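You operate a simulated robot arm through the tools that you are given. There is no shell and no other tool.

Carry out the task below with a simulated two-armed robot. There is one attempt and no reset: what you move stays moved.

TASK
Pick up the green filter from the top of the green bench with one hand, pass it to the other hand and put it on the top of the long bench.

The check looks at the end state, three seconds after you hand in, the way a careful person would. Anything else that was tipped, shoved, dropped, spilled or broken makes it a failure.

THE ROBOT
Two 6-joint arms with two-finger parallel grippers on one trunk, on a base that moves. Base frame: it is fixed to the floor where the robot stands at the start and does not move with it; the origin is under the middle of the robot, x ahead of it, y to its left, z up; the surface under the hand at the start is at about z = 900. Lengths are in mm, angles in degrees, forces in N, time in s.
The left shoulder is at the start at [-81, 177, 824], the right one opposite. With the tool pointing down near the work surface each hand reaches from about 100 to 700 mm from the robot's upright axis, wherever it stands, measured 20 degrees to its own side. Places, roughly: top of the long bench [0, 2500, 900]. Payload 1.57 kg a hand.
Tool frame (each hand has its own): the origin (TCP) lies between the finger pads and is the grasp point; the fingertips stand 30 mm ahead of it; z points along the fingers, y is the line along which they close. Largest opening 80 mm; finger width 17, thickness 12; the body of the gripper, 40 by 82 mm, starts 80 mm behind the TCP.
Orientation is told as [roll, pitch, yaw] about the base's x, y, z axes, in that order, counted from this pose: with the fingers straight down and closing along the base's y, the tool's x points along the base's -x, its y along +y and its z along -z.

THE INTERFACE
- The arms move only by the tool drive_tool. It takes "left_steps", "right_steps" or both (then of equal length, played together; a hand with none holds still); each is a list of rows, each an object (a shift or turn left out is 0, a gripper value left out holds the last) with "linear": the shift along the tool's x, y, z in mm, a list of three; "rotation": the turn, a rotation vector about the tool's x, y, z in rad, a list of three; "hand": the gripper command, from -1 (fully open) to 1 (shut), values between in proportion. In form: [{"linear": [x, y, z], "rotation": [wx, wy, wz], "hand": hand}, ...]. A call has 1 to 20 rows; each row shifts and turns the commanded pose from where the row before left it, along the tool's axes as they then stand. Rows are played at 5 a second. More than 50 mm and 8.6 degrees between two rows, or a gripper value outside its range, and nothing of the call is played. A pose out of reach is approached as far as the arm can. The call stops where the force on the tool passes 40 N (or 10 N more than at its start, if that is more) or the arm is blocked; 0.2 s more then pass. The fingers move at their own pace (about 72 mm/s each) and stop on an object; they squeeze with about 33 N. The grip force told is the motor's: it shows also when the fingers shut on nothing. Time passes only in rows, and 0.2 s behind the last, so rows that do not move let the fingers close. It gives the time, the measured TCP pose, the force on the tool (base axes), the opening and the grip force at its end, in the units of the frame above (readings bear some noise), with the torque about the TCP (base axes, N m) and any sound that the robot's microphone picked up.
- Cameras (640 x 400 px; columns grow to the right, rows downward): "scene" is now at [27.5, -6.4, 1548.6]; the picture's right is [0.00, -1.00, 0.00], its down [-0.61, -0.00, -0.80] and it looks along [0.80, 0.00, -0.61] (base axes); focal length 249 px, centre (320, 200). "left" rides on the left gripper at [72, 7, -122] in its tool frame; the picture's right is [-0.09, 1.00, 0.00], its down [-0.84, -0.08, -0.54] and it looks along [-0.54, -0.05, 0.84] (tool axes); focal length 238 px, centre (320, 200). "right" rides on the right gripper at [72, -7, -122] in its tool frame; the picture's right is [0.09, 1.00, 0.00], its down [-0.84, 0.08, -0.54] and it looks along [-0.54, 0.05, 0.84] (tool axes); focal length 238 px, centre (320, 200). There is no depth. A picture from a camera that has moved, and an enlarged one, comes with that camera's place and axes in the base frame and with its lens. The place of the scene camera against the robot may be out by one fixed shift of up to 25 mm in any direction.
- grab_frame(camera): a new picture of that camera. The clock stands still meanwhile.
- move_column(by): moves the trunk up (or, below 0, down) by that many mm; the arms and the scene camera ride with it, the base frame stays. It gives what a move gives, with no picture.
- steer(legs): drives the robot by 1 to 6 legs, each [ahead, left, turn to the left] in mm, mm and degrees, along the robot's own axes; the way and the turn of a leg run together, so that a leg with both is an arc; at most 1500 mm and 180 degrees a leg. The arms and the cameras ride along, it lands a little off, and it stops where it bumps. It gives what a move gives.
- turn_head(pan, tilt): turns the head with the scene camera to pan (to the left, within 143 degrees either way) and tilt (down, from -29 to 69), counted from straight ahead of the robot (the tilt from the chest, where the trunk bows). It gives what a move gives.
- enlarge(camera, box): a new picture of the part [left, top, right, bottom] of that camera's present view, enlarged. The clock stands still meanwhile.
- close_job(): hands the job in; it is judged then, once.

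Places have to be worked out from the pictures, the camera data and where the tool is seen. Open the grippers and draw the arms clear of the work before you hand the job in, unless the task says otherwise.

The tools are called after ">>>" by a JSON object that holds its "op" and its "data". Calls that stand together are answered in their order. drive_tool: Moves the arms, as the interface text tells. Its arguments: {"type":"object","properties":{"left_steps":{"type":"array","items":{"type":"object","properties":{"linear":{"type":"array","items":{"type":"number"}},"rotation":{"type":"array","items":{"type":"number"}},"hand":{"type":"number"}}}},"right_steps":{"type":"array","items":{"type":"object","properties":{"linear":{"type":"array","items":{"type":"number"}},"rotation":{"type":"array","items":{"type":"number"}},"hand":{"type":"number"}}}}},"required":[]} The other tools are called the same way: move_column (by) moves the trunk up or down; steer (legs) drives the base; turn_head (pan, tilt) turns the head that bears the scene camera; grab_frame (camera) takes a picture; enlarge (camera, box) takes an enlarged picture of a part of a camera's view; close_job () hands the job in.

At the start:

```text
t: 0.0
left_ee_pos: [506.3, 289.0, 1190.8]
left_tool_rot: [0.0, 0.1, 0.0]
left_wrist_force: [0.0, 0.3, 0.0]
left_ft_torque: [-0.01, 0.02, -0.01]
left_finger_gap: 80.3
left_finger_force: 0.1
right_ee_pos: [404.1, -91.1, 1219.2]
right_tool_rot: [0.1, 0.0, 0.0]
right_wrist_force: [-0.3, 0.1, 0.3]
right_ft_torque: [-0.02, -0.04, 0.0]
right_finger_gap: 80.1
right_finger_force: 0.1
trunk travel left (down, up): [-267.0, 61.0]
robot x, y, heading: [2.5, -1.5, 0.2]
head pan, tilt (commanded): [0.2, 37.3]
```

scene: 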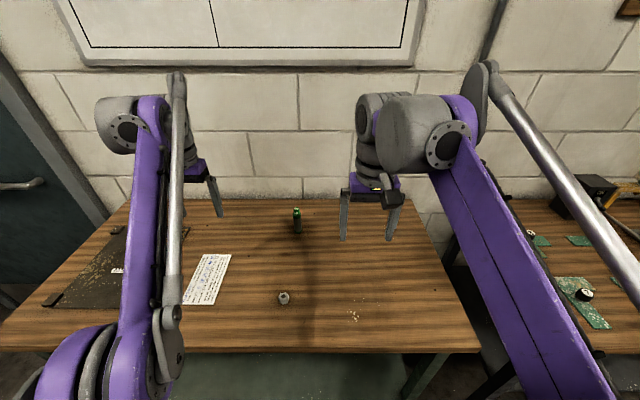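
right: 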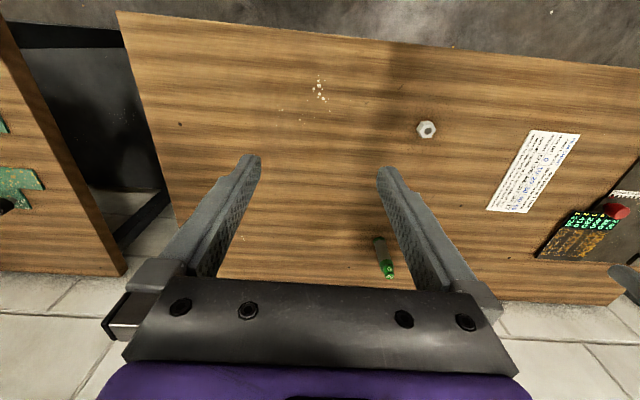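
left: 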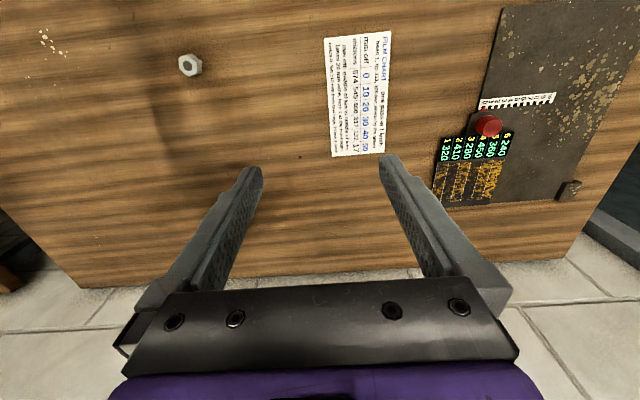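

The pictures show a small dark, green-topped cylinder standing on the bench ahead, plus a nut, a paper, and a panel with a list. I'll enlarge these to identify the green filter.

>>> {"op": "enlarge", "data": {"camera": "scene", "box": [260, 180, 340, 250]}}

>>> {"op": "enlarge", "data": {"camera": "right", "box": [340, 90, 500, 290]}}

>>> {"op": "enlarge", "data": {"camera": "left", "box": [320, 10, 600, 220]}}

```text
5.71 times, centred on (300, 215) of scene
camera zoom: at [27.5, -6.4, 1548.6], right [0.0, -1.0, 0.0], down [-0.61, 0.0, -0.8], along [0.8, 0.0, -0.61], focal length 1425 px, centre (434, 114)
```

zoom: 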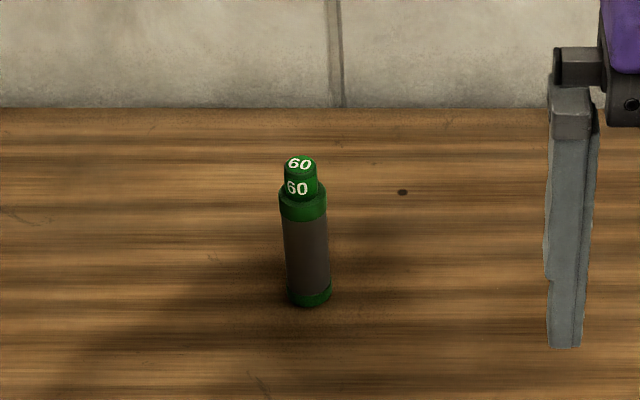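

```text
2.00 times, centred on (420, 190) of right
camera zoom: at [330.3, -97.7, 1340.9], right [-0.09, 1.0, 0.0], down [0.84, 0.08, 0.54], along [0.54, 0.05, -0.84], focal length 477 px, centre (120, 220)
```

zoom: 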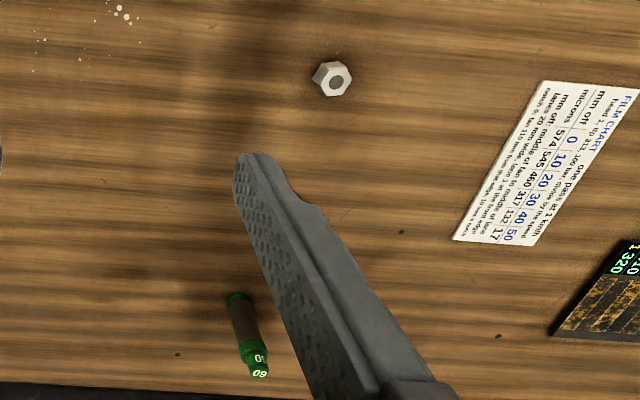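

```text
1.90 times, centred on (460, 115) of left
camera zoom: at [433.7, 296.9, 1312.7], right [0.09, 1.0, 0.0], down [0.84, -0.08, 0.54], along [0.54, -0.05, -0.84], focal length 454 px, centre (53, 362)
```

zoom: 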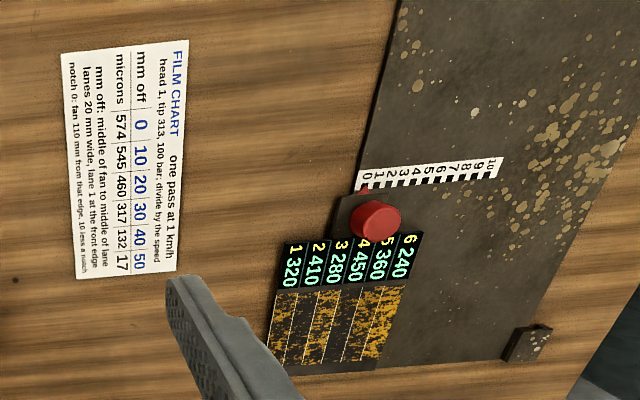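

The "60" cylinder looks like a spray-gun filter in green. Before trusting that this bench is the "green bench", I look around with the head.

>>> {"op": "turn_head", "data": {"pan": -50, "tilt": 35}}

>>> {"op": "grab_frame", "data": {"camera": "scene"}}

>>> {"op": "turn_head", "data": {"pan": 60, "tilt": 25}}

>>> {"op": "grab_frame", "data": {"camera": "scene"}}

>>> {"op": "turn_head", "data": {"pan": 110, "tilt": 20}}

>>> {"op": "grab_frame", "data": {"camera": "scene"}}

>>> {"op": "turn_head", "data": {"pan": 0, "tilt": 60}}

>>> {"op": "grab_frame", "data": {"camera": "scene"}}

```text
t: 1.2
left_ee_pos: [506.7, 288.7, 1191.0]
left_tool_rot: [0.0, 0.0, 0.0]
left_wrist_force: [0.0, 0.1, 0.3]
left_ft_torque: [0.01, -0.01, 0.0]
left_finger_gap: 79.9
left_finger_force: 0.0
right_ee_pos: [403.8, -91.2, 1218.3]
right_tool_rot: [0.0, 0.1, 0.1]
right_wrist_force: [0.7, 0.4, 0.5]
right_ft_torque: [-0.04, 0.03, 0.05]
right_finger_gap: 80.0
right_finger_force: 0.0
trunk travel left (down, up): [-267.0, 61.0]
robot x, y, heading: [-2.0, 0.0, 0.0]
head pan, tilt (commanded): [-50.0, 35.0]
```

```text
taken
camera scene: at [-2.6, -74.1, 1552.1], right [-0.77, -0.64, 0.0], down [-0.37, 0.44, -0.82], along [0.53, -0.63, -0.57], focal length 249 px, centre (320, 200)
```

scene: 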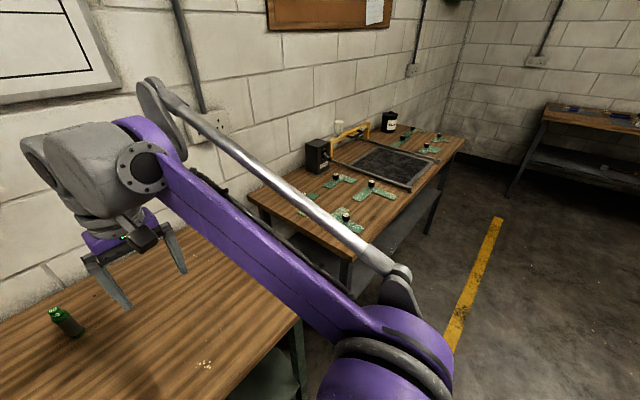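

```text
t: 3.1
left_ee_pos: [505.6, 289.0, 1190.4]
left_tool_rot: [0.0, 0.0, -0.1]
left_wrist_force: [0.1, -0.1, -0.2]
left_ft_torque: [0.0, 0.05, 0.01]
left_finger_gap: 80.0
left_finger_force: 0.1
right_ee_pos: [404.1, -91.1, 1219.0]
right_tool_rot: [0.1, 0.0, -0.1]
right_wrist_force: [-0.3, -0.1, -0.1]
right_ft_torque: [-0.01, -0.02, 0.02]
right_finger_gap: 80.1
right_finger_force: 0.0
trunk travel left (down, up): [-267.0, 61.0]
robot x, y, heading: [1.0, 2.8, -0.1]
head pan, tilt (commanded): [60.0, 25.0]
```

```text
taken
camera scene: at [-13.1, 73.1, 1567.9], right [0.87, -0.5, 0.0], down [-0.21, -0.37, -0.91], along [0.45, 0.78, -0.42], focal length 249 px, centre (320, 200)
```

scene: 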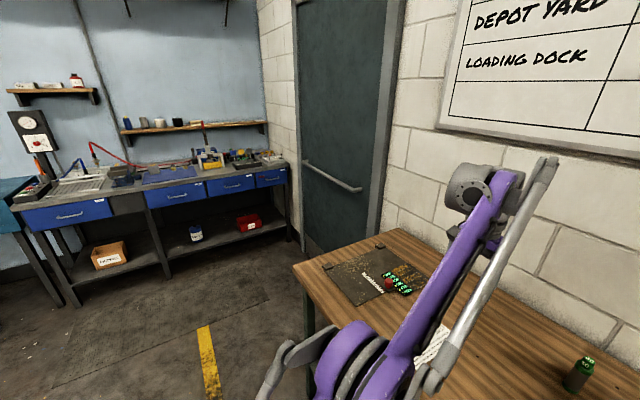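

```text
t: 4.2
left_ee_pos: [505.7, 289.7, 1189.8]
left_tool_rot: [0.0, 0.0, 0.0]
left_wrist_force: [0.2, 0.1, -0.1]
left_ft_torque: [0.0, -0.03, -0.02]
left_finger_gap: 80.0
left_finger_force: 0.1
right_ee_pos: [404.4, -90.8, 1219.3]
right_tool_rot: [0.0, 0.0, 0.0]
right_wrist_force: [0.0, -0.3, -0.1]
right_ft_torque: [-0.03, -0.01, 0.04]
right_finger_gap: 80.1
right_finger_force: 0.0
trunk travel left (down, up): [-267.0, 61.0]
robot x, y, heading: [-2.3, -0.4, -0.0]
head pan, tilt (commanded): [110.0, 20.0]
```

```text
taken
camera scene: at [-91.0, 80.8, 1576.0], right [0.94, 0.34, 0.0], down [0.12, -0.32, -0.94], along [-0.32, 0.88, -0.34], focal length 249 px, centre (320, 200)
```

scene: 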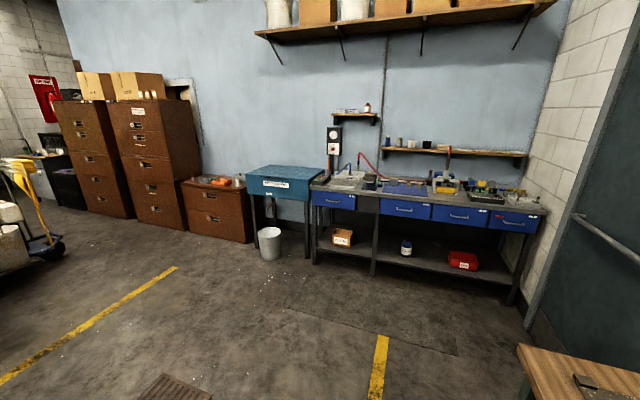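

```text
t: 6.1
left_ee_pos: [505.8, 288.3, 1191.2]
left_tool_rot: [0.1, 0.0, -0.1]
left_wrist_force: [0.0, -0.3, 0.2]
left_ft_torque: [0.0, -0.02, -0.02]
left_finger_gap: 79.8
left_finger_force: 0.1
right_ee_pos: [403.6, -91.3, 1217.7]
right_tool_rot: [-0.1, 0.0, 0.0]
right_wrist_force: [0.0, -0.2, 0.2]
right_ft_torque: [-0.01, -0.03, -0.04]
right_finger_gap: 79.9
right_finger_force: 0.1
trunk travel left (down, up): [-267.0, 61.0]
robot x, y, heading: [-1.0, -0.9, -0.1]
head pan, tilt (commanded): [0.0, 60.0]
```

```text
taken
camera scene: at [7.4, -6.7, 1517.9], right [0.0, -1.0, 0.0], down [-0.87, 0.0, -0.5], along [0.5, 0.0, -0.87], focal length 249 px, centre (320, 200)
```

scene: 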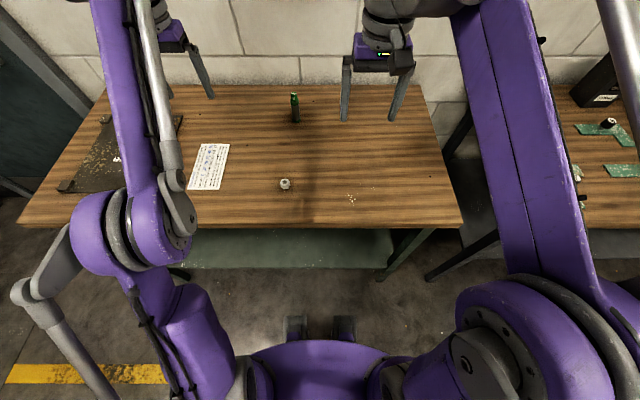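

The front bench has a green frame and shelf, so it is the green bench. The long bench is the blue-drawer one at y≈2500. I look straight down to see how much room there is ahead of the base, and at the long bench top for a free spot.

>>> {"op": "turn_head", "data": {"pan": 0, "tilt": 69}}

>>> {"op": "grab_frame", "data": {"camera": "scene"}}

>>> {"op": "turn_head", "data": {"pan": 90, "tilt": 20}}

>>> {"op": "enlarge", "data": {"camera": "scene", "box": [140, 120, 420, 295]}}

>>> {"op": "grab_frame", "data": {"camera": "scene"}}

```text
t: 6.8
left_ee_pos: [505.6, 288.6, 1190.7]
left_tool_rot: [0.0, 0.0, 0.0]
left_wrist_force: [0.3, 0.7, 0.0]
left_ft_torque: [0.02, -0.04, 0.0]
left_finger_gap: 79.7
left_finger_force: 0.1
right_ee_pos: [404.5, -90.3, 1219.1]
right_tool_rot: [0.0, 0.0, 0.0]
right_wrist_force: [-0.8, 0.7, -0.5]
right_ft_torque: [-0.04, 0.02, -0.01]
right_finger_gap: 80.0
right_finger_force: 0.0
trunk travel left (down, up): [-267.0, 61.0]
robot x, y, heading: [-1.8, 2.1, -0.1]
head pan, tilt (commanded): [0.0, 68.8]
```

```text
taken
camera scene: at [-3.3, -6.7, 1508.5], right [0.0, -1.0, 0.0], down [-0.93, 0.0, -0.36], along [0.36, 0.0, -0.93], focal length 249 px, centre (320, 200)
```

scene: 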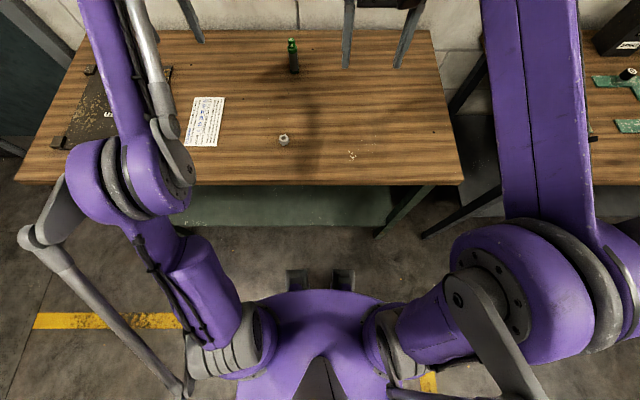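

```text
t: 8.5
left_ee_pos: [506.3, 290.1, 1190.0]
left_tool_rot: [0.1, 0.0, 0.0]
left_wrist_force: [0.2, 0.3, 0.3]
left_ft_torque: [0.01, -0.02, 0.04]
left_finger_gap: 79.8
left_finger_force: 0.2
right_ee_pos: [405.0, -89.6, 1218.5]
right_tool_rot: [0.0, 0.1, 0.1]
right_wrist_force: [0.3, 0.2, 0.5]
right_ft_torque: [0.0, 0.01, 0.0]
right_finger_gap: 80.2
right_finger_force: 0.0
trunk travel left (down, up): [-267.0, 61.0]
robot x, y, heading: [0.2, -1.1, 0.0]
head pan, tilt (commanded): [90.0, 20.0]
```

```text
2.29 times, centred on (280, 208) of scene
camera zoom: at [-59.2, 86.4, 1576.0], right [1.0, 0.0, 0.0], down [0.0, -0.34, -0.94], along [0.0, 0.94, -0.34], focal length 570 px, centre (411, 183)
```

zoom: 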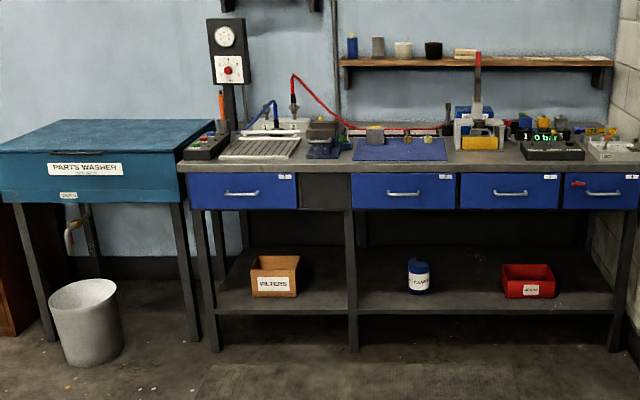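

```text
taken
camera scene: at [-59.2, 86.4, 1576.0], right [1.0, 0.0, 0.0], down [0.0, -0.34, -0.94], along [0.0, 0.94, -0.34], focal length 249 px, centre (320, 200)
```

scene: 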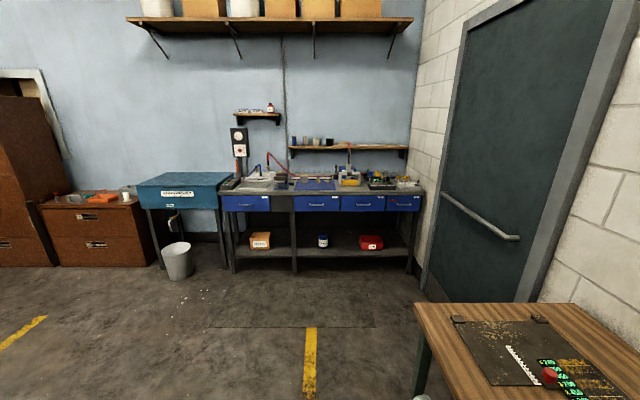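

Bench front edge is at x≈280 and the base's front feet at x≈135, so about 120 mm ahead is free and brings the filter (about [700, 80]) into comfortable reach. The hands are well above the bench things, so I drive ahead 120 mm.

>>> {"op": "steer", "data": {"legs": [[110, 0, 0]]}}

>>> {"op": "turn_head", "data": {"pan": 0, "tilt": 45}}

>>> {"op": "grab_frame", "data": {"camera": "scene"}}

>>> {"op": "grab_frame", "data": {"camera": "left"}}

>>> {"op": "grab_frame", "data": {"camera": "right"}}

```text
t: 9.7
left_ee_pos: [614.8, 289.2, 1191.0]
left_tool_rot: [0.1, 0.0, 0.0]
left_wrist_force: [0.2, -0.2, -0.3]
left_ft_torque: [0.0, 0.0, -0.01]
left_finger_gap: 80.0
left_finger_force: 0.1
right_ee_pos: [512.5, -89.9, 1218.7]
right_tool_rot: [0.0, 0.0, -0.1]
right_wrist_force: [1.2, -0.8, -0.3]
right_ft_torque: [0.0, 0.01, 0.0]
right_finger_gap: 79.8
right_finger_force: 0.0
trunk travel left (down, up): [-267.0, 61.0]
robot x, y, heading: [108.1, 0.6, -0.1]
head pan, tilt (commanded): [90.0, 20.0]
```

```text
t: 11.3
left_ee_pos: [614.5, 289.8, 1190.7]
left_tool_rot: [0.1, 0.1, 0.0]
left_wrist_force: [1.2, 0.2, 0.0]
left_ft_torque: [-0.01, -0.01, -0.01]
left_finger_gap: 79.8
left_finger_force: 0.1
right_ee_pos: [511.5, -91.4, 1220.1]
right_tool_rot: [-0.1, 0.0, 0.0]
right_wrist_force: [-0.4, -0.3, -0.6]
right_ft_torque: [0.02, 0.01, 0.0]
right_finger_gap: 79.8
right_finger_force: 0.1
trunk travel left (down, up): [-267.0, 61.0]
robot x, y, heading: [108.3, 0.4, -0.1]
head pan, tilt (commanded): [0.0, 45.0]
```

```text
taken
camera scene: at [131.1, -6.7, 1537.3], right [0.0, -1.0, 0.0], down [-0.71, 0.0, -0.71], along [0.71, 0.0, -0.71], focal length 249 px, centre (320, 200)
```

scene: 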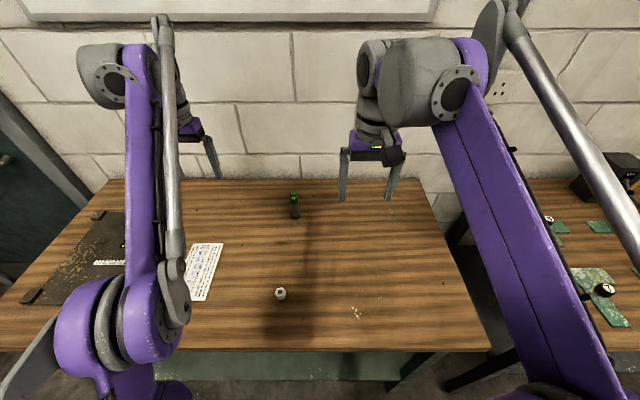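

```text
taken
camera left: at [542.7, 296.8, 1312.7], right [0.09, 1.0, 0.0], down [0.84, -0.08, 0.54], along [0.54, -0.05, -0.84], focal length 238 px, centre (320, 200)
```

left: 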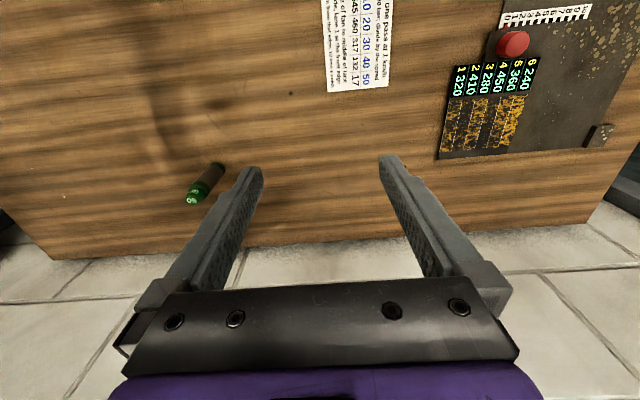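

```text
taken
camera right: at [439.2, -97.8, 1340.9], right [-0.09, 1.0, 0.0], down [0.84, 0.08, 0.54], along [0.54, 0.05, -0.84], focal length 238 px, centre (320, 200)
```

right: 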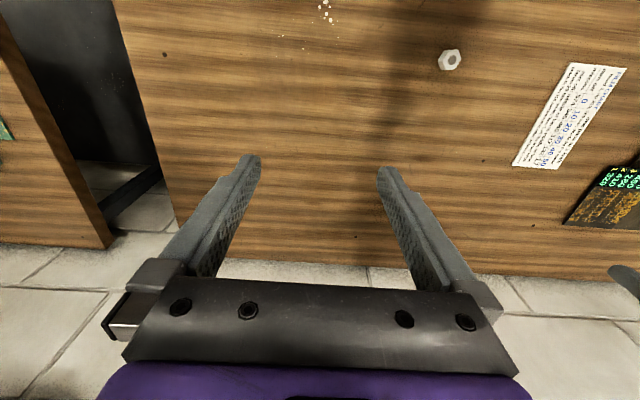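

Triangulating from both wrist cameras puts the filter at about [715, 80], base at z≈900, top at z≈1008, diameter ≈28 mm. I move the right hand aside by 150 mm to the right and pitch the left hand so that its fingers point 45° forward-down.

>>> {"op": "drive_tool", "data": {"left_steps": [{"rotation": [0, -0.131, 0], "hand": -1}, {"rotation": [0, -0.131, 0]}, {"rotation": [0, -0.131, 0]}, {"rotation": [0, -0.131, 0]}, {"rotation": [0, -0.131, 0]}, {"rotation": [0, -0.13, 0]}, {}], "right_steps": [{"linear": [0, -25, 0], "hand": -1}, {"linear": [0, -25, 0]}, {"linear": [0, -25, 0]}, {"linear": [0, -25, 0]}, {"linear": [0, -25, 0]}, {"linear": [0, -25, 0]}, {}]}}

>>> {"op": "grab_frame", "data": {"camera": "left"}}

>>> {"op": "grab_frame", "data": {"camera": "scene"}}

```text
t: 12.9
left_ee_pos: [614.6, 289.7, 1190.5]
left_tool_rot: [0.1, -45.1, 0.1]
left_wrist_force: [0.5, 0.7, 0.5]
left_ft_torque: [-0.01, -0.04, -0.04]
left_finger_gap: 80.0
left_finger_force: 0.0
right_ee_pos: [513.6, -240.4, 1219.6]
right_tool_rot: [0.0, 0.0, 0.1]
right_wrist_force: [-0.1, -0.2, 0.2]
right_ft_torque: [0.04, -0.03, 0.02]
right_finger_gap: 79.8
right_finger_force: 0.1
trunk travel left (down, up): [-267.0, 61.0]
robot x, y, heading: [109.1, -0.1, -0.0]
head pan, tilt (commanded): [0.0, 45.0]
```

```text
taken
camera left: at [477.7, 297.4, 1225.9], right [0.06, 1.0, 0.07], down [0.21, -0.08, 0.98], along [0.98, -0.05, -0.21], focal length 238 px, centre (320, 200)
```

left: 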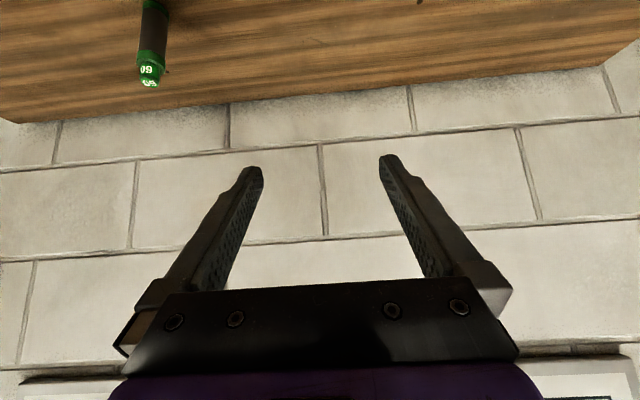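

```text
taken
camera scene: at [131.6, -6.2, 1537.3], right [0.0, -1.0, 0.0], down [-0.71, 0.0, -0.71], along [0.71, 0.0, -0.71], focal length 249 px, centre (320, 200)
```

scene: 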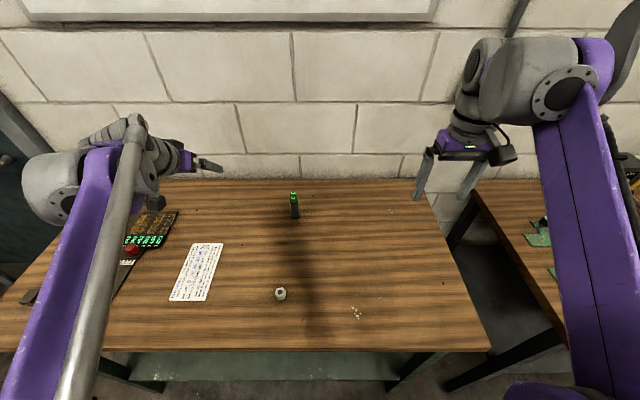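

The left hand is now at pitch −45° as intended. I shift it over in front of the filter, to about [600, 82, 1055], still ~110 mm short of it, and look from there.

>>> {"op": "drive_tool", "data": {"left_steps": [{"linear": [15.2, -29.7, 12.2]}, {"linear": [15.2, -29.7, 12.2]}, {"linear": [15.2, -29.7, 12.2]}, {"linear": [15.2, -29.7, 12.2]}, {"linear": [15.2, -29.7, 12.2]}, {"linear": [15.2, -29.7, 12.2]}, {"linear": [15.2, -29.7, 12.2]}, {}]}}

>>> {"op": "grab_frame", "data": {"camera": "left"}}

>>> {"op": "grab_frame", "data": {"camera": "scene"}}

>>> {"op": "grab_frame", "data": {"camera": "right"}}

```text
t: 14.7
left_ee_pos: [599.4, 80.8, 1056.3]
left_tool_rot: [0.1, -45.0, 0.0]
left_wrist_force: [0.4, -0.4, -0.5]
left_ft_torque: [-0.02, -0.01, -0.02]
left_finger_gap: 80.0
left_finger_force: 0.1
right_ee_pos: [513.4, -240.1, 1218.7]
right_tool_rot: [0.0, 0.0, 0.0]
right_wrist_force: [0.1, 0.8, -0.9]
right_ft_torque: [-0.01, -0.01, 0.04]
right_finger_gap: 79.8
right_finger_force: 0.0
trunk travel left (down, up): [-267.0, 61.0]
robot x, y, heading: [107.6, -3.0, -0.2]
head pan, tilt (commanded): [0.0, 45.0]
```

```text
taken
camera left: at [462.2, 88.5, 1091.4], right [0.07, 1.0, 0.07], down [0.21, -0.08, 0.97], along [0.98, -0.05, -0.21], focal length 238 px, centre (320, 200)
```

left: 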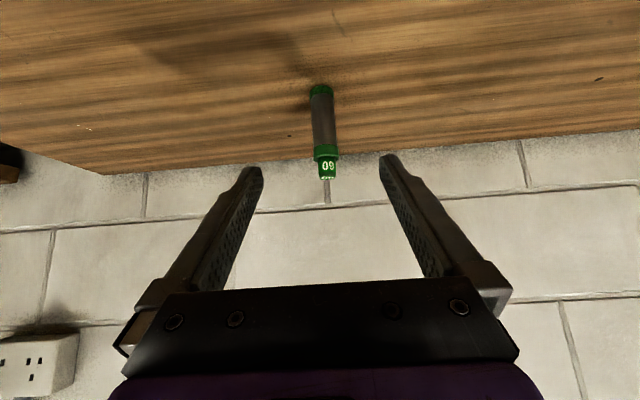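

```text
taken
camera scene: at [130.9, -6.4, 1537.3], right [0.0, -1.0, 0.0], down [-0.71, 0.0, -0.71], along [0.71, 0.0, -0.71], focal length 249 px, centre (320, 200)
```

scene: 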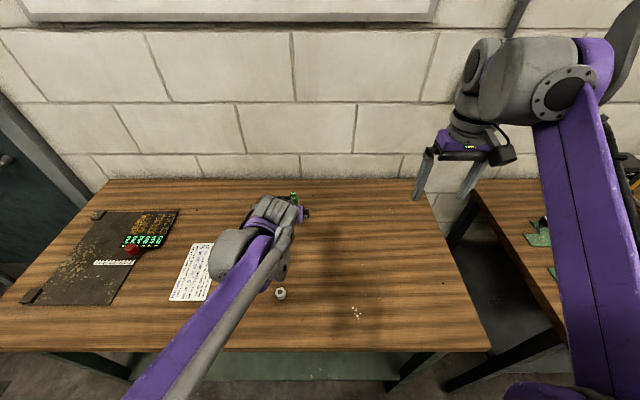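

```text
taken
camera right: at [439.0, -247.5, 1341.5], right [-0.09, 1.0, 0.0], down [0.84, 0.08, 0.54], along [0.54, 0.05, -0.84], focal length 238 px, centre (320, 200)
```

right: 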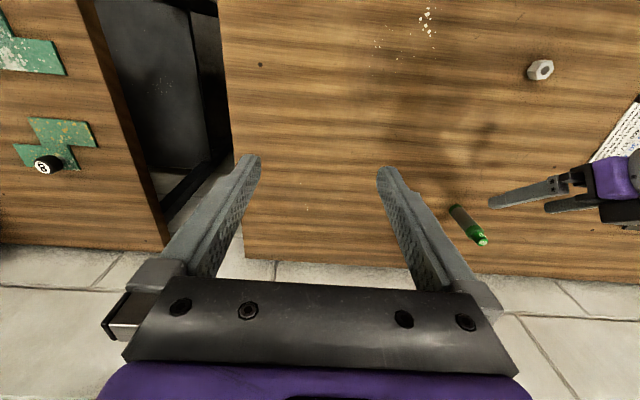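

The left camera places the filter at about [719, 85], which is 4 mm to the left of the hand's plane, with its top at z≈1010. I correct sideways and advance 115 mm along the fingers, then check before the final stretch.

>>> {"op": "drive_tool", "data": {"left_steps": [{"linear": [-2.3, 4.4, 0]}, {"linear": [0, 0, 20]}, {"linear": [0, 0, 20]}, {"linear": [0, 0, 20]}, {"linear": [0, 0, 20]}, {"linear": [0, 0, 20]}, {"linear": [0, 0, 15]}, {}]}}

>>> {"op": "grab_frame", "data": {"camera": "left"}}

>>> {"op": "grab_frame", "data": {"camera": "right"}}

```text
t: 16.5
left_ee_pos: [683.3, 85.6, 976.5]
left_tool_rot: [0.0, -45.0, 0.0]
left_wrist_force: [-0.8, 0.0, 0.6]
left_ft_torque: [0.0, 0.03, 0.0]
left_finger_gap: 80.0
left_finger_force: 0.1
right_ee_pos: [512.9, -241.4, 1219.7]
right_tool_rot: [0.0, -0.1, 0.0]
right_wrist_force: [-0.7, -0.1, 0.5]
right_ft_torque: [0.0, -0.02, 0.01]
right_finger_gap: 80.1
right_finger_force: 0.1
trunk travel left (down, up): [-267.0, 61.0]
robot x, y, heading: [109.2, -0.7, 0.1]
head pan, tilt (commanded): [0.0, 45.0]
```

```text
taken
camera left: at [545.7, 93.4, 1011.4], right [0.07, 1.0, 0.06], down [0.21, -0.08, 0.97], along [0.98, -0.05, -0.21], focal length 238 px, centre (320, 200)
```

left: 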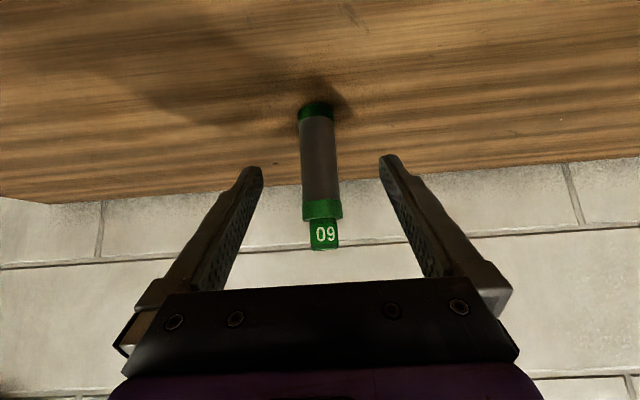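

```text
taken
camera right: at [438.9, -247.7, 1341.5], right [-0.09, 1.0, 0.0], down [0.84, 0.08, 0.54], along [0.54, 0.05, -0.84], focal length 238 px, centre (320, 200)
```

right: 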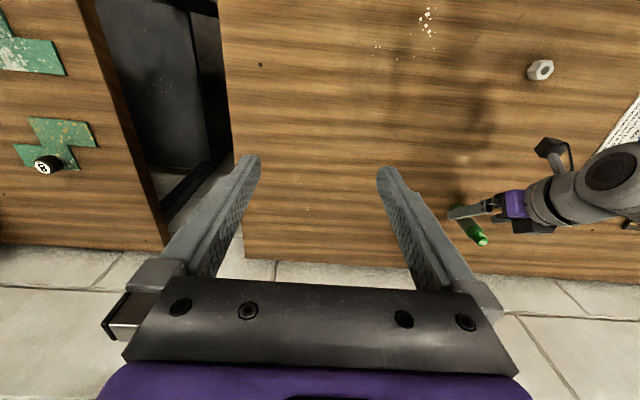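

Filter is centred between the fingers (column ≈316 as predicted), at x≈716. I advance the last 47 mm and close on the lower body.

>>> {"op": "drive_tool", "data": {"left_steps": [{"linear": [0, 0, 16]}, {"linear": [0, 0, 16]}, {"linear": [0, 0, 15]}, {}]}}

>>> {"op": "grab_frame", "data": {"camera": "left"}}

```text
t: 17.5
left_ee_pos: [716.2, 85.3, 943.3]
left_tool_rot: [0.0, -45.0, 0.0]
left_wrist_force: [-0.1, -0.1, -0.4]
left_ft_torque: [-0.01, -0.02, 0.0]
left_finger_gap: 79.7
left_finger_force: 0.0
right_ee_pos: [512.3, -241.0, 1218.1]
right_tool_rot: [0.0, 0.0, 0.0]
right_wrist_force: [0.2, 0.0, 0.6]
right_ft_torque: [-0.02, 0.03, -0.02]
right_finger_gap: 79.9
right_finger_force: 0.0
trunk travel left (down, up): [-267.0, 61.0]
robot x, y, heading: [108.5, -0.8, 0.4]
head pan, tilt (commanded): [0.0, 45.0]
```

```text
taken
camera left: at [578.8, 93.6, 978.3], right [0.07, 1.0, 0.07], down [0.21, -0.08, 0.97], along [0.98, -0.05, -0.21], focal length 238 px, centre (320, 200)
```

left: 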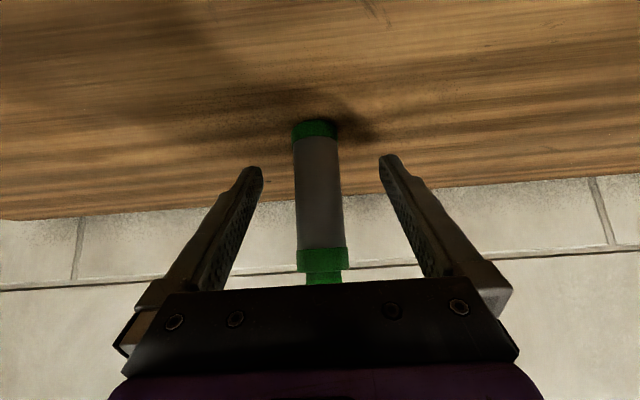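

The filter stands between the pads, near the TCP. I close the left hand and let it settle.

>>> {"op": "drive_tool", "data": {"left_steps": [{"hand": 0}, {"hand": 0.4}, {"hand": 1}, {"hand": 1}, {"hand": 1}, {"hand": 1}]}}

>>> {"op": "grab_frame", "data": {"camera": "left"}}

```text
t: 18.9
left_ee_pos: [716.6, 86.0, 942.3]
left_tool_rot: [0.0, -44.9, -0.1]
left_wrist_force: [-0.4, -0.8, 0.3]
left_ft_torque: [0.02, 0.02, -0.02]
left_finger_gap: 28.4
left_finger_force: 33.4
right_ee_pos: [512.9, -240.7, 1219.7]
right_tool_rot: [0.1, 0.0, 0.1]
right_wrist_force: [-0.1, -0.5, 0.5]
right_ft_torque: [0.0, -0.04, 0.02]
right_finger_gap: 79.8
right_finger_force: 0.1
trunk travel left (down, up): [-267.0, 61.0]
robot x, y, heading: [110.0, -1.4, 0.2]
head pan, tilt (commanded): [0.0, 45.0]
```

```text
taken
camera left: at [578.9, 93.5, 978.3], right [0.07, 1.0, 0.07], down [0.21, -0.08, 0.97], along [0.98, -0.05, -0.21], focal length 238 px, centre (320, 200)
```

left: 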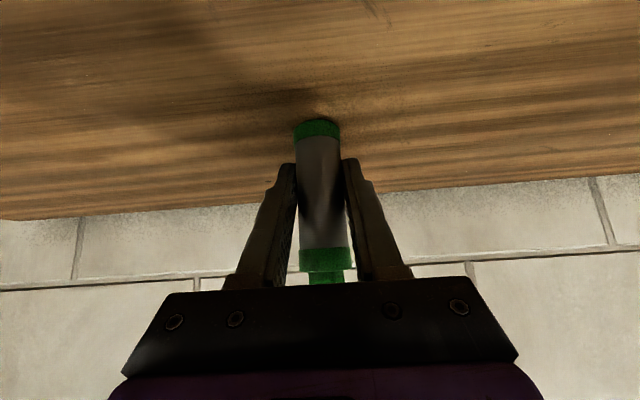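

Grip is firm: gap 28.4 mm at 33 N. I lift the filter straight up 120 mm and look.

>>> {"op": "drive_tool", "data": {"left_steps": [{"linear": [-7, 0, -7]}, {"linear": [-14, 0, -14]}, {"linear": [-21.2, 0, -21.2]}, {"linear": [-21.2, 0, -21.2]}, {"linear": [-21.2, 0, -21.2]}, {}]}}

>>> {"op": "grab_frame", "data": {"camera": "left"}}

>>> {"op": "grab_frame", "data": {"camera": "right"}}

>>> {"op": "grab_frame", "data": {"camera": "scene"}}

```text
t: 20.3
left_ee_pos: [716.2, 86.0, 1061.1]
left_tool_rot: [0.0, -45.0, 0.0]
left_wrist_force: [-0.7, -0.4, -0.1]
left_ft_torque: [0.03, -0.01, 0.02]
left_finger_gap: 28.5
left_finger_force: 33.5
right_ee_pos: [512.0, -241.4, 1218.7]
right_tool_rot: [0.0, -0.1, 0.0]
right_wrist_force: [-1.2, -0.5, -0.7]
right_ft_torque: [-0.02, -0.01, -0.03]
right_finger_gap: 79.7
right_finger_force: 0.1
trunk travel left (down, up): [-267.0, 61.0]
robot x, y, heading: [108.2, -1.3, 0.0]
head pan, tilt (commanded): [0.0, 45.0]
```

```text
taken
camera left: at [578.8, 93.5, 1097.4], right [0.07, 1.0, 0.07], down [0.21, -0.08, 0.97], along [0.98, -0.05, -0.21], focal length 238 px, centre (320, 200)
```

left: 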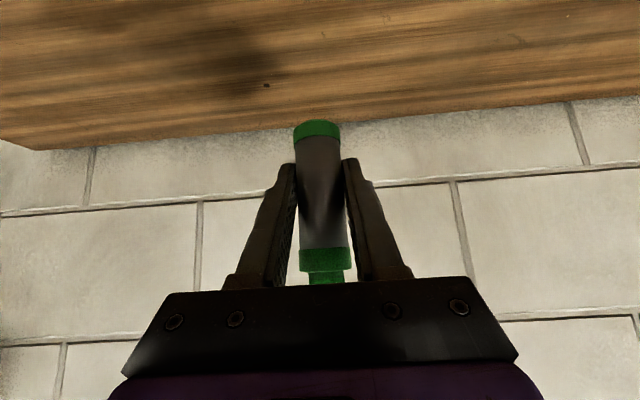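

```text
taken
camera right: at [439.4, -247.7, 1341.4], right [-0.09, 1.0, 0.0], down [0.84, 0.08, 0.54], along [0.54, 0.05, -0.84], focal length 238 px, centre (320, 200)
```

right: 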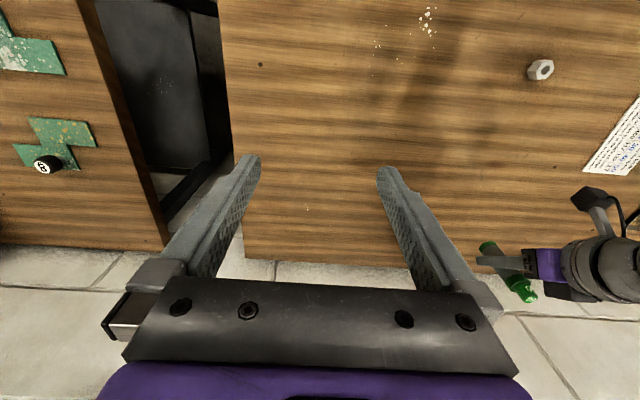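

```text
taken
camera scene: at [131.3, -6.7, 1537.3], right [0.0, -1.0, 0.0], down [-0.71, 0.0, -0.71], along [0.71, 0.0, -0.71], focal length 249 px, centre (320, 200)
```

scene: 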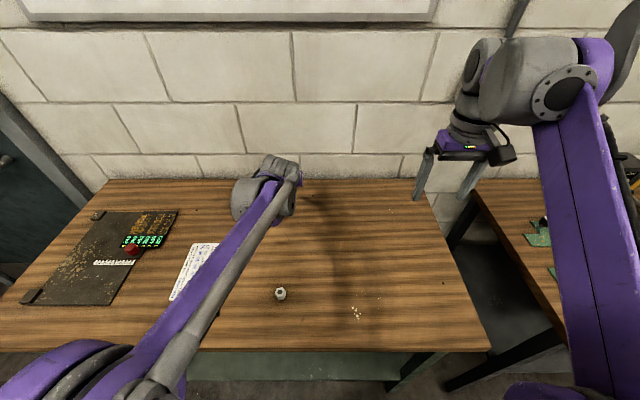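

The filter is up and held securely. I draw it back to about [560, 60, 1080], then turn the left hand 90° about the vertical so its fingers point to the right, with the filter staying upright.

>>> {"op": "drive_tool", "data": {"left_steps": [{"linear": [16, -4.3, -20.7]}, {"linear": [16, -4.3, -20.7]}, {"linear": [16, -4.3, -20.7]}, {"linear": [16, -4.3, -20.7]}, {"linear": [16, -4.3, -20.7]}, {"linear": [16, -4.3, -20.7]}, {"rotation": [0.0926, 0, 0.0926]}, {"rotation": [0.0926, 0, 0.0926]}, {"rotation": [0.0926, 0, 0.0926]}, {"rotation": [0.0926, 0, 0.0926]}, {"rotation": [0.0926, 0, 0.0926]}, {"rotation": [0.0926, 0, 0.0926]}, {}]}}

>>> {"op": "grab_frame", "data": {"camera": "scene"}}

```text
t: 23.1
left_ee_pos: [559.8, 60.7, 1082.5]
left_tool_rot: [0.0, -45.0, -45.1]
left_wrist_force: [0.0, 0.2, -0.9]
left_ft_torque: [-0.03, 0.04, 0.0]
left_finger_gap: 28.7
left_finger_force: 32.9
right_ee_pos: [512.3, -241.1, 1219.8]
right_tool_rot: [0.1, 0.0, 0.0]
right_wrist_force: [1.1, 0.1, -0.6]
right_ft_torque: [-0.01, 0.0, 0.0]
right_finger_gap: 80.0
right_finger_force: 0.1
trunk travel left (down, up): [-267.0, 61.0]
robot x, y, heading: [107.1, -1.7, -0.2]
head pan, tilt (commanded): [0.0, 45.0]
```

```text
taken
camera scene: at [130.7, -6.8, 1537.3], right [0.0, -1.0, 0.0], down [-0.71, 0.0, -0.71], along [0.71, 0.0, -0.71], focal length 249 px, centre (320, 200)
```

scene: 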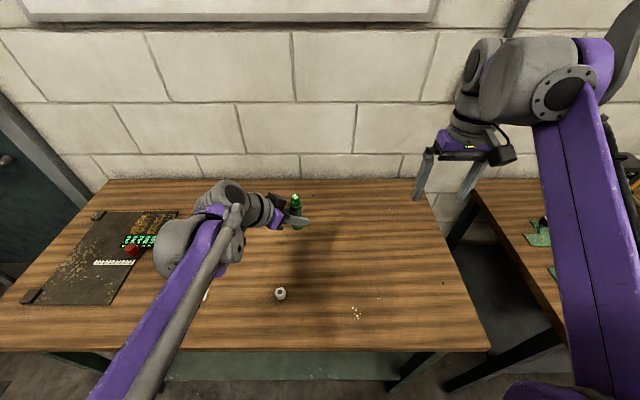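

Orientation follows well (yaw −45 so far). I continue the left hand to yaw −90 and turn the right hand +90 so its camera sits on the far (right) side.

>>> {"op": "drive_tool", "data": {"left_steps": [{"rotation": [0.0926, 0, 0.0926]}, {"rotation": [0.0926, 0, 0.0926]}, {"rotation": [0.0926, 0, 0.0926]}, {"rotation": [0.0926, 0, 0.0926]}, {"rotation": [0.0926, 0, 0.0926]}, {"rotation": [0.0926, 0, 0.0926]}, {}, {}, {}, {}, {}, {}, {}], "right_steps": [{"rotation": [0, 0, -0.131]}, {"rotation": [0, 0, -0.131]}, {"rotation": [0, 0, -0.131]}, {"rotation": [0, 0, -0.131]}, {"rotation": [0, 0, -0.131]}, {"rotation": [0, 0, -0.131]}, {"rotation": [0, 0, -0.131]}, {"rotation": [0, 0, -0.131]}, {"rotation": [0, 0, -0.131]}, {"rotation": [0, 0, -0.131]}, {"rotation": [0, 0, -0.131]}, {"rotation": [0, 0, -0.13]}, {}]}}

>>> {"op": "grab_frame", "data": {"camera": "scene"}}

>>> {"op": "grab_frame", "data": {"camera": "right"}}

```text
t: 25.9
left_ee_pos: [561.3, 59.7, 1081.2]
left_tool_rot: [0.0, -45.0, -90.2]
left_wrist_force: [-0.1, 0.9, -0.4]
left_ft_torque: [0.02, -0.01, 0.01]
left_finger_gap: 28.3
left_finger_force: 33.1
right_ee_pos: [512.9, -241.5, 1219.1]
right_tool_rot: [0.1, 0.1, 90.1]
right_wrist_force: [-0.1, -0.3, -0.1]
right_ft_torque: [0.01, 0.0, -0.03]
right_finger_gap: 79.9
right_finger_force: 0.1
trunk travel left (down, up): [-267.0, 61.0]
robot x, y, heading: [106.8, 1.2, 0.1]
head pan, tilt (commanded): [0.0, 45.0]
```

```text
taken
camera scene: at [131.1, -6.7, 1537.3], right [0.0, -1.0, 0.0], down [-0.71, 0.0, -0.71], along [0.71, 0.0, -0.71], focal length 249 px, centre (320, 200)
```

scene: 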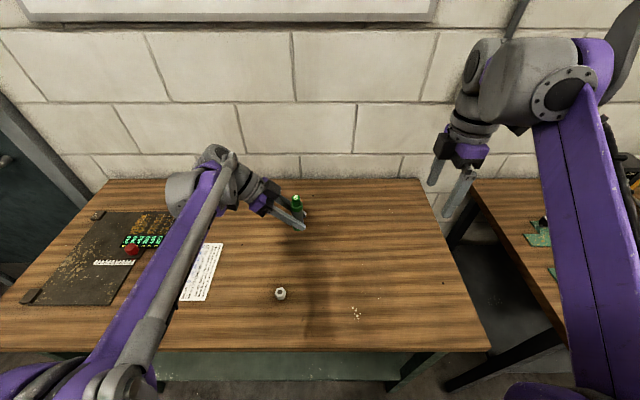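

```text
taken
camera right: at [517.9, -313.1, 1341.0], right [-1.0, -0.09, 0.0], down [-0.08, 0.84, 0.54], along [-0.05, 0.54, -0.84], focal length 238 px, centre (320, 200)
```

right: 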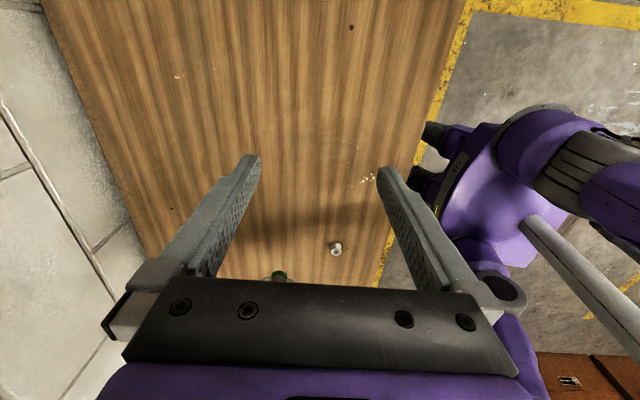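

Both orientations are right. I bring the filter to the centreline at about [541, 0, 1081] and the right hand near it at y≈−50, staying ~45 mm above the filter's top (z≈1149).

>>> {"op": "drive_tool", "data": {"left_steps": [{"linear": [-14.1, -6.7, 14.1]}, {"linear": [-14.1, -6.7, 14.1]}, {"linear": [-14.1, -6.7, 14.1]}, {}, {}, {}, {}], "right_steps": [{"linear": [-32, -4.7, -1]}, {"linear": [-32, -4.7, -1]}, {"linear": [-32, -4.7, -1]}, {"linear": [-32, -4.7, -1]}, {"linear": [-32, -4.7, -1]}, {"linear": [-32, -4.7, -1]}, {}]}}

>>> {"op": "grab_frame", "data": {"camera": "right"}}

>>> {"op": "grab_frame", "data": {"camera": "scene"}}

```text
t: 27.5
left_ee_pos: [540.0, -0.9, 1081.2]
left_tool_rot: [0.0, -45.0, -90.1]
left_wrist_force: [0.5, 0.9, -0.6]
left_ft_torque: [0.03, -0.04, 0.0]
left_finger_gap: 28.8
left_finger_force: 33.0
right_ee_pos: [541.5, -49.9, 1224.8]
right_tool_rot: [0.0, 0.0, 90.0]
right_wrist_force: [-0.6, -0.2, -0.2]
right_ft_torque: [0.01, 0.02, -0.02]
right_finger_gap: 79.8
right_finger_force: 0.0
trunk travel left (down, up): [-267.0, 61.0]
robot x, y, heading: [106.3, -0.9, -0.0]
head pan, tilt (commanded): [0.0, 45.0]
```

```text
taken
camera right: at [546.0, -121.2, 1347.5], right [-1.0, -0.09, 0.0], down [-0.08, 0.84, 0.54], along [-0.05, 0.54, -0.84], focal length 238 px, centre (320, 200)
```

right: 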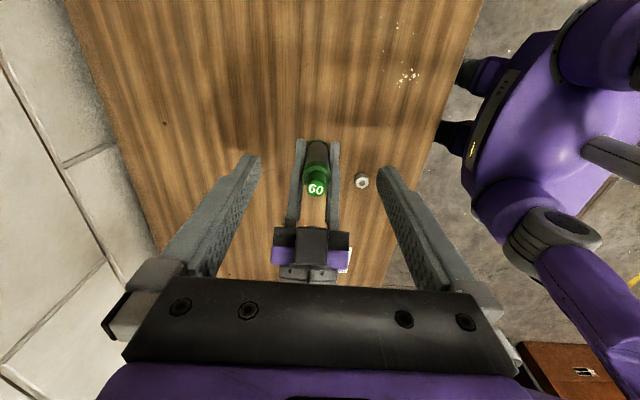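

```text
taken
camera scene: at [130.9, -7.3, 1537.3], right [0.0, -1.0, 0.0], down [-0.71, 0.0, -0.71], along [0.71, 0.0, -0.71], focal length 249 px, centre (320, 200)
```

scene: 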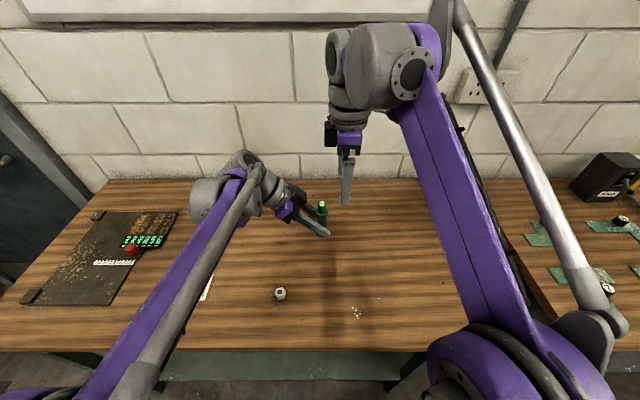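

The filter's top is seen at about [539, −6, 1149], upright in the left hand. I move the right hand directly above it and look again before descending.

>>> {"op": "drive_tool", "data": {"right_steps": [{"linear": [-15, 1, 0]}, {"linear": [-15, 1, 0]}, {"linear": [-14.4, 0, 0]}, {}]}}

>>> {"op": "grab_frame", "data": {"camera": "right"}}

>>> {"op": "grab_frame", "data": {"camera": "scene"}}

```text
t: 28.5
left_ee_pos: [539.8, -0.2, 1081.7]
left_tool_rot: [0.0, -45.1, -90.1]
left_wrist_force: [-0.1, 0.0, -0.7]
left_ft_torque: [0.02, 0.01, 0.01]
left_finger_gap: 28.6
left_finger_force: 32.7
right_ee_pos: [538.9, -5.0, 1225.3]
right_tool_rot: [-0.1, 0.0, 90.2]
right_wrist_force: [0.1, -0.1, 0.0]
right_ft_torque: [-0.02, 0.0, -0.01]
right_finger_gap: 79.8
right_finger_force: 0.0
trunk travel left (down, up): [-267.0, 61.0]
robot x, y, heading: [106.3, 0.1, 0.0]
head pan, tilt (commanded): [0.0, 45.0]
```

```text
taken
camera right: at [544.2, -76.5, 1347.1], right [-1.0, -0.09, 0.0], down [-0.08, 0.84, 0.54], along [-0.05, 0.54, -0.84], focal length 238 px, centre (320, 200)
```

right: 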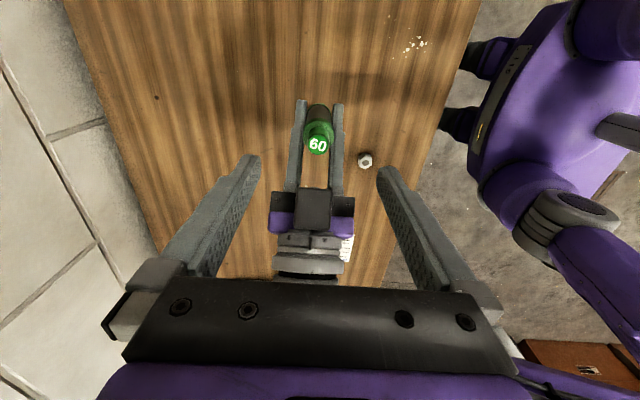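

```text
taken
camera scene: at [131.1, -7.0, 1537.3], right [0.0, -1.0, 0.0], down [-0.71, 0.0, -0.71], along [0.71, 0.0, -0.71], focal length 249 px, centre (320, 200)
```

scene: 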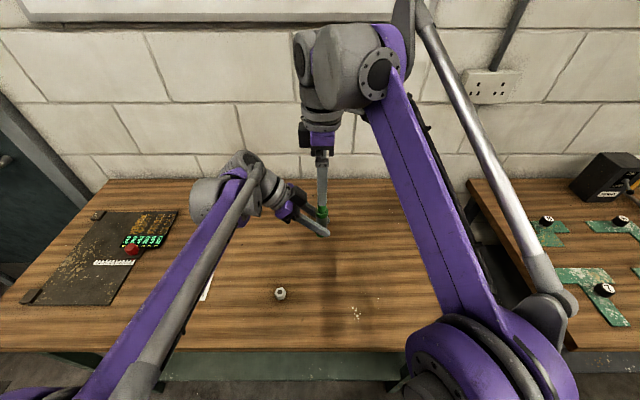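

The filter top lies within about 2 mm of the right hand's axis. I nudge +1 mm in x and descend 90 mm so the right fingertips end ~12 mm above the left fingers, around the green collar.

>>> {"op": "drive_tool", "data": {"right_steps": [{"linear": [0, -1, 15]}, {"linear": [0, 0, 15]}, {"linear": [0, 0, 15]}, {"linear": [0, 0, 15]}, {"linear": [0, 0, 15]}, {"linear": [0, 0, 14]}, {}]}}

>>> {"op": "grab_frame", "data": {"camera": "right"}}

>>> {"op": "enlarge", "data": {"camera": "scene", "box": [240, 120, 400, 260]}}

>>> {"op": "grab_frame", "data": {"camera": "left"}}

```text
t: 30.1
left_ee_pos: [540.6, -1.0, 1081.6]
left_tool_rot: [0.0, -45.0, -90.0]
left_wrist_force: [0.0, 0.4, -0.3]
left_ft_torque: [0.04, -0.01, -0.04]
left_finger_gap: 28.7
left_finger_force: 32.9
right_ee_pos: [540.6, -3.9, 1135.1]
right_tool_rot: [0.0, -0.1, 90.0]
right_wrist_force: [0.5, 0.6, 0.7]
right_ft_torque: [0.01, 0.0, -0.01]
right_finger_gap: 80.2
right_finger_force: 0.1
trunk travel left (down, up): [-267.0, 61.0]
robot x, y, heading: [108.7, -0.3, -0.1]
head pan, tilt (commanded): [0.0, 45.0]
```

```text
taken
camera right: at [544.9, -77.1, 1258.0], right [-1.0, -0.09, 0.0], down [-0.08, 0.84, 0.54], along [-0.05, 0.54, -0.84], focal length 238 px, centre (320, 200)
```

right: 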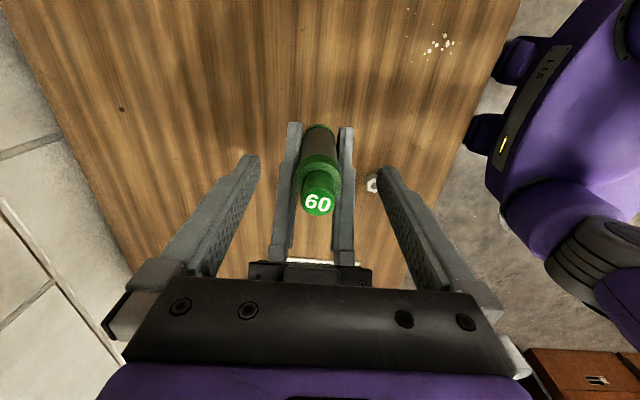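

```text
2.86 times, centred on (320, 190) of scene
camera zoom: at [131.1, -6.7, 1537.3], right [0.0, -1.0, 0.0], down [-0.71, 0.0, -0.71], along [0.71, 0.0, -0.71], focal length 712 px, centre (320, 229)
```

zoom: 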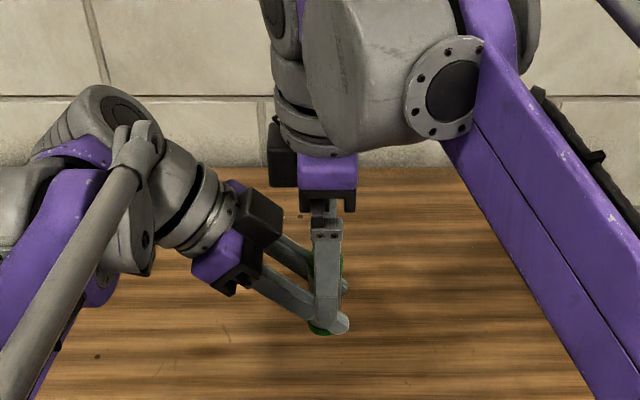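

```text
taken
camera left: at [547.1, 137.7, 1117.0], right [1.0, -0.07, 0.07], down [-0.08, -0.21, 0.97], along [-0.05, -0.98, -0.21], focal length 238 px, centre (320, 200)
```

left: 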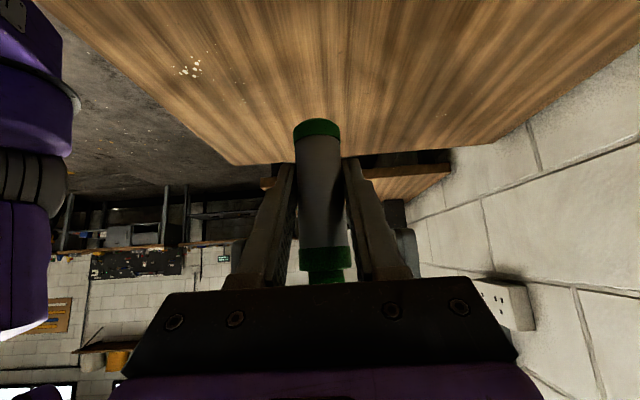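

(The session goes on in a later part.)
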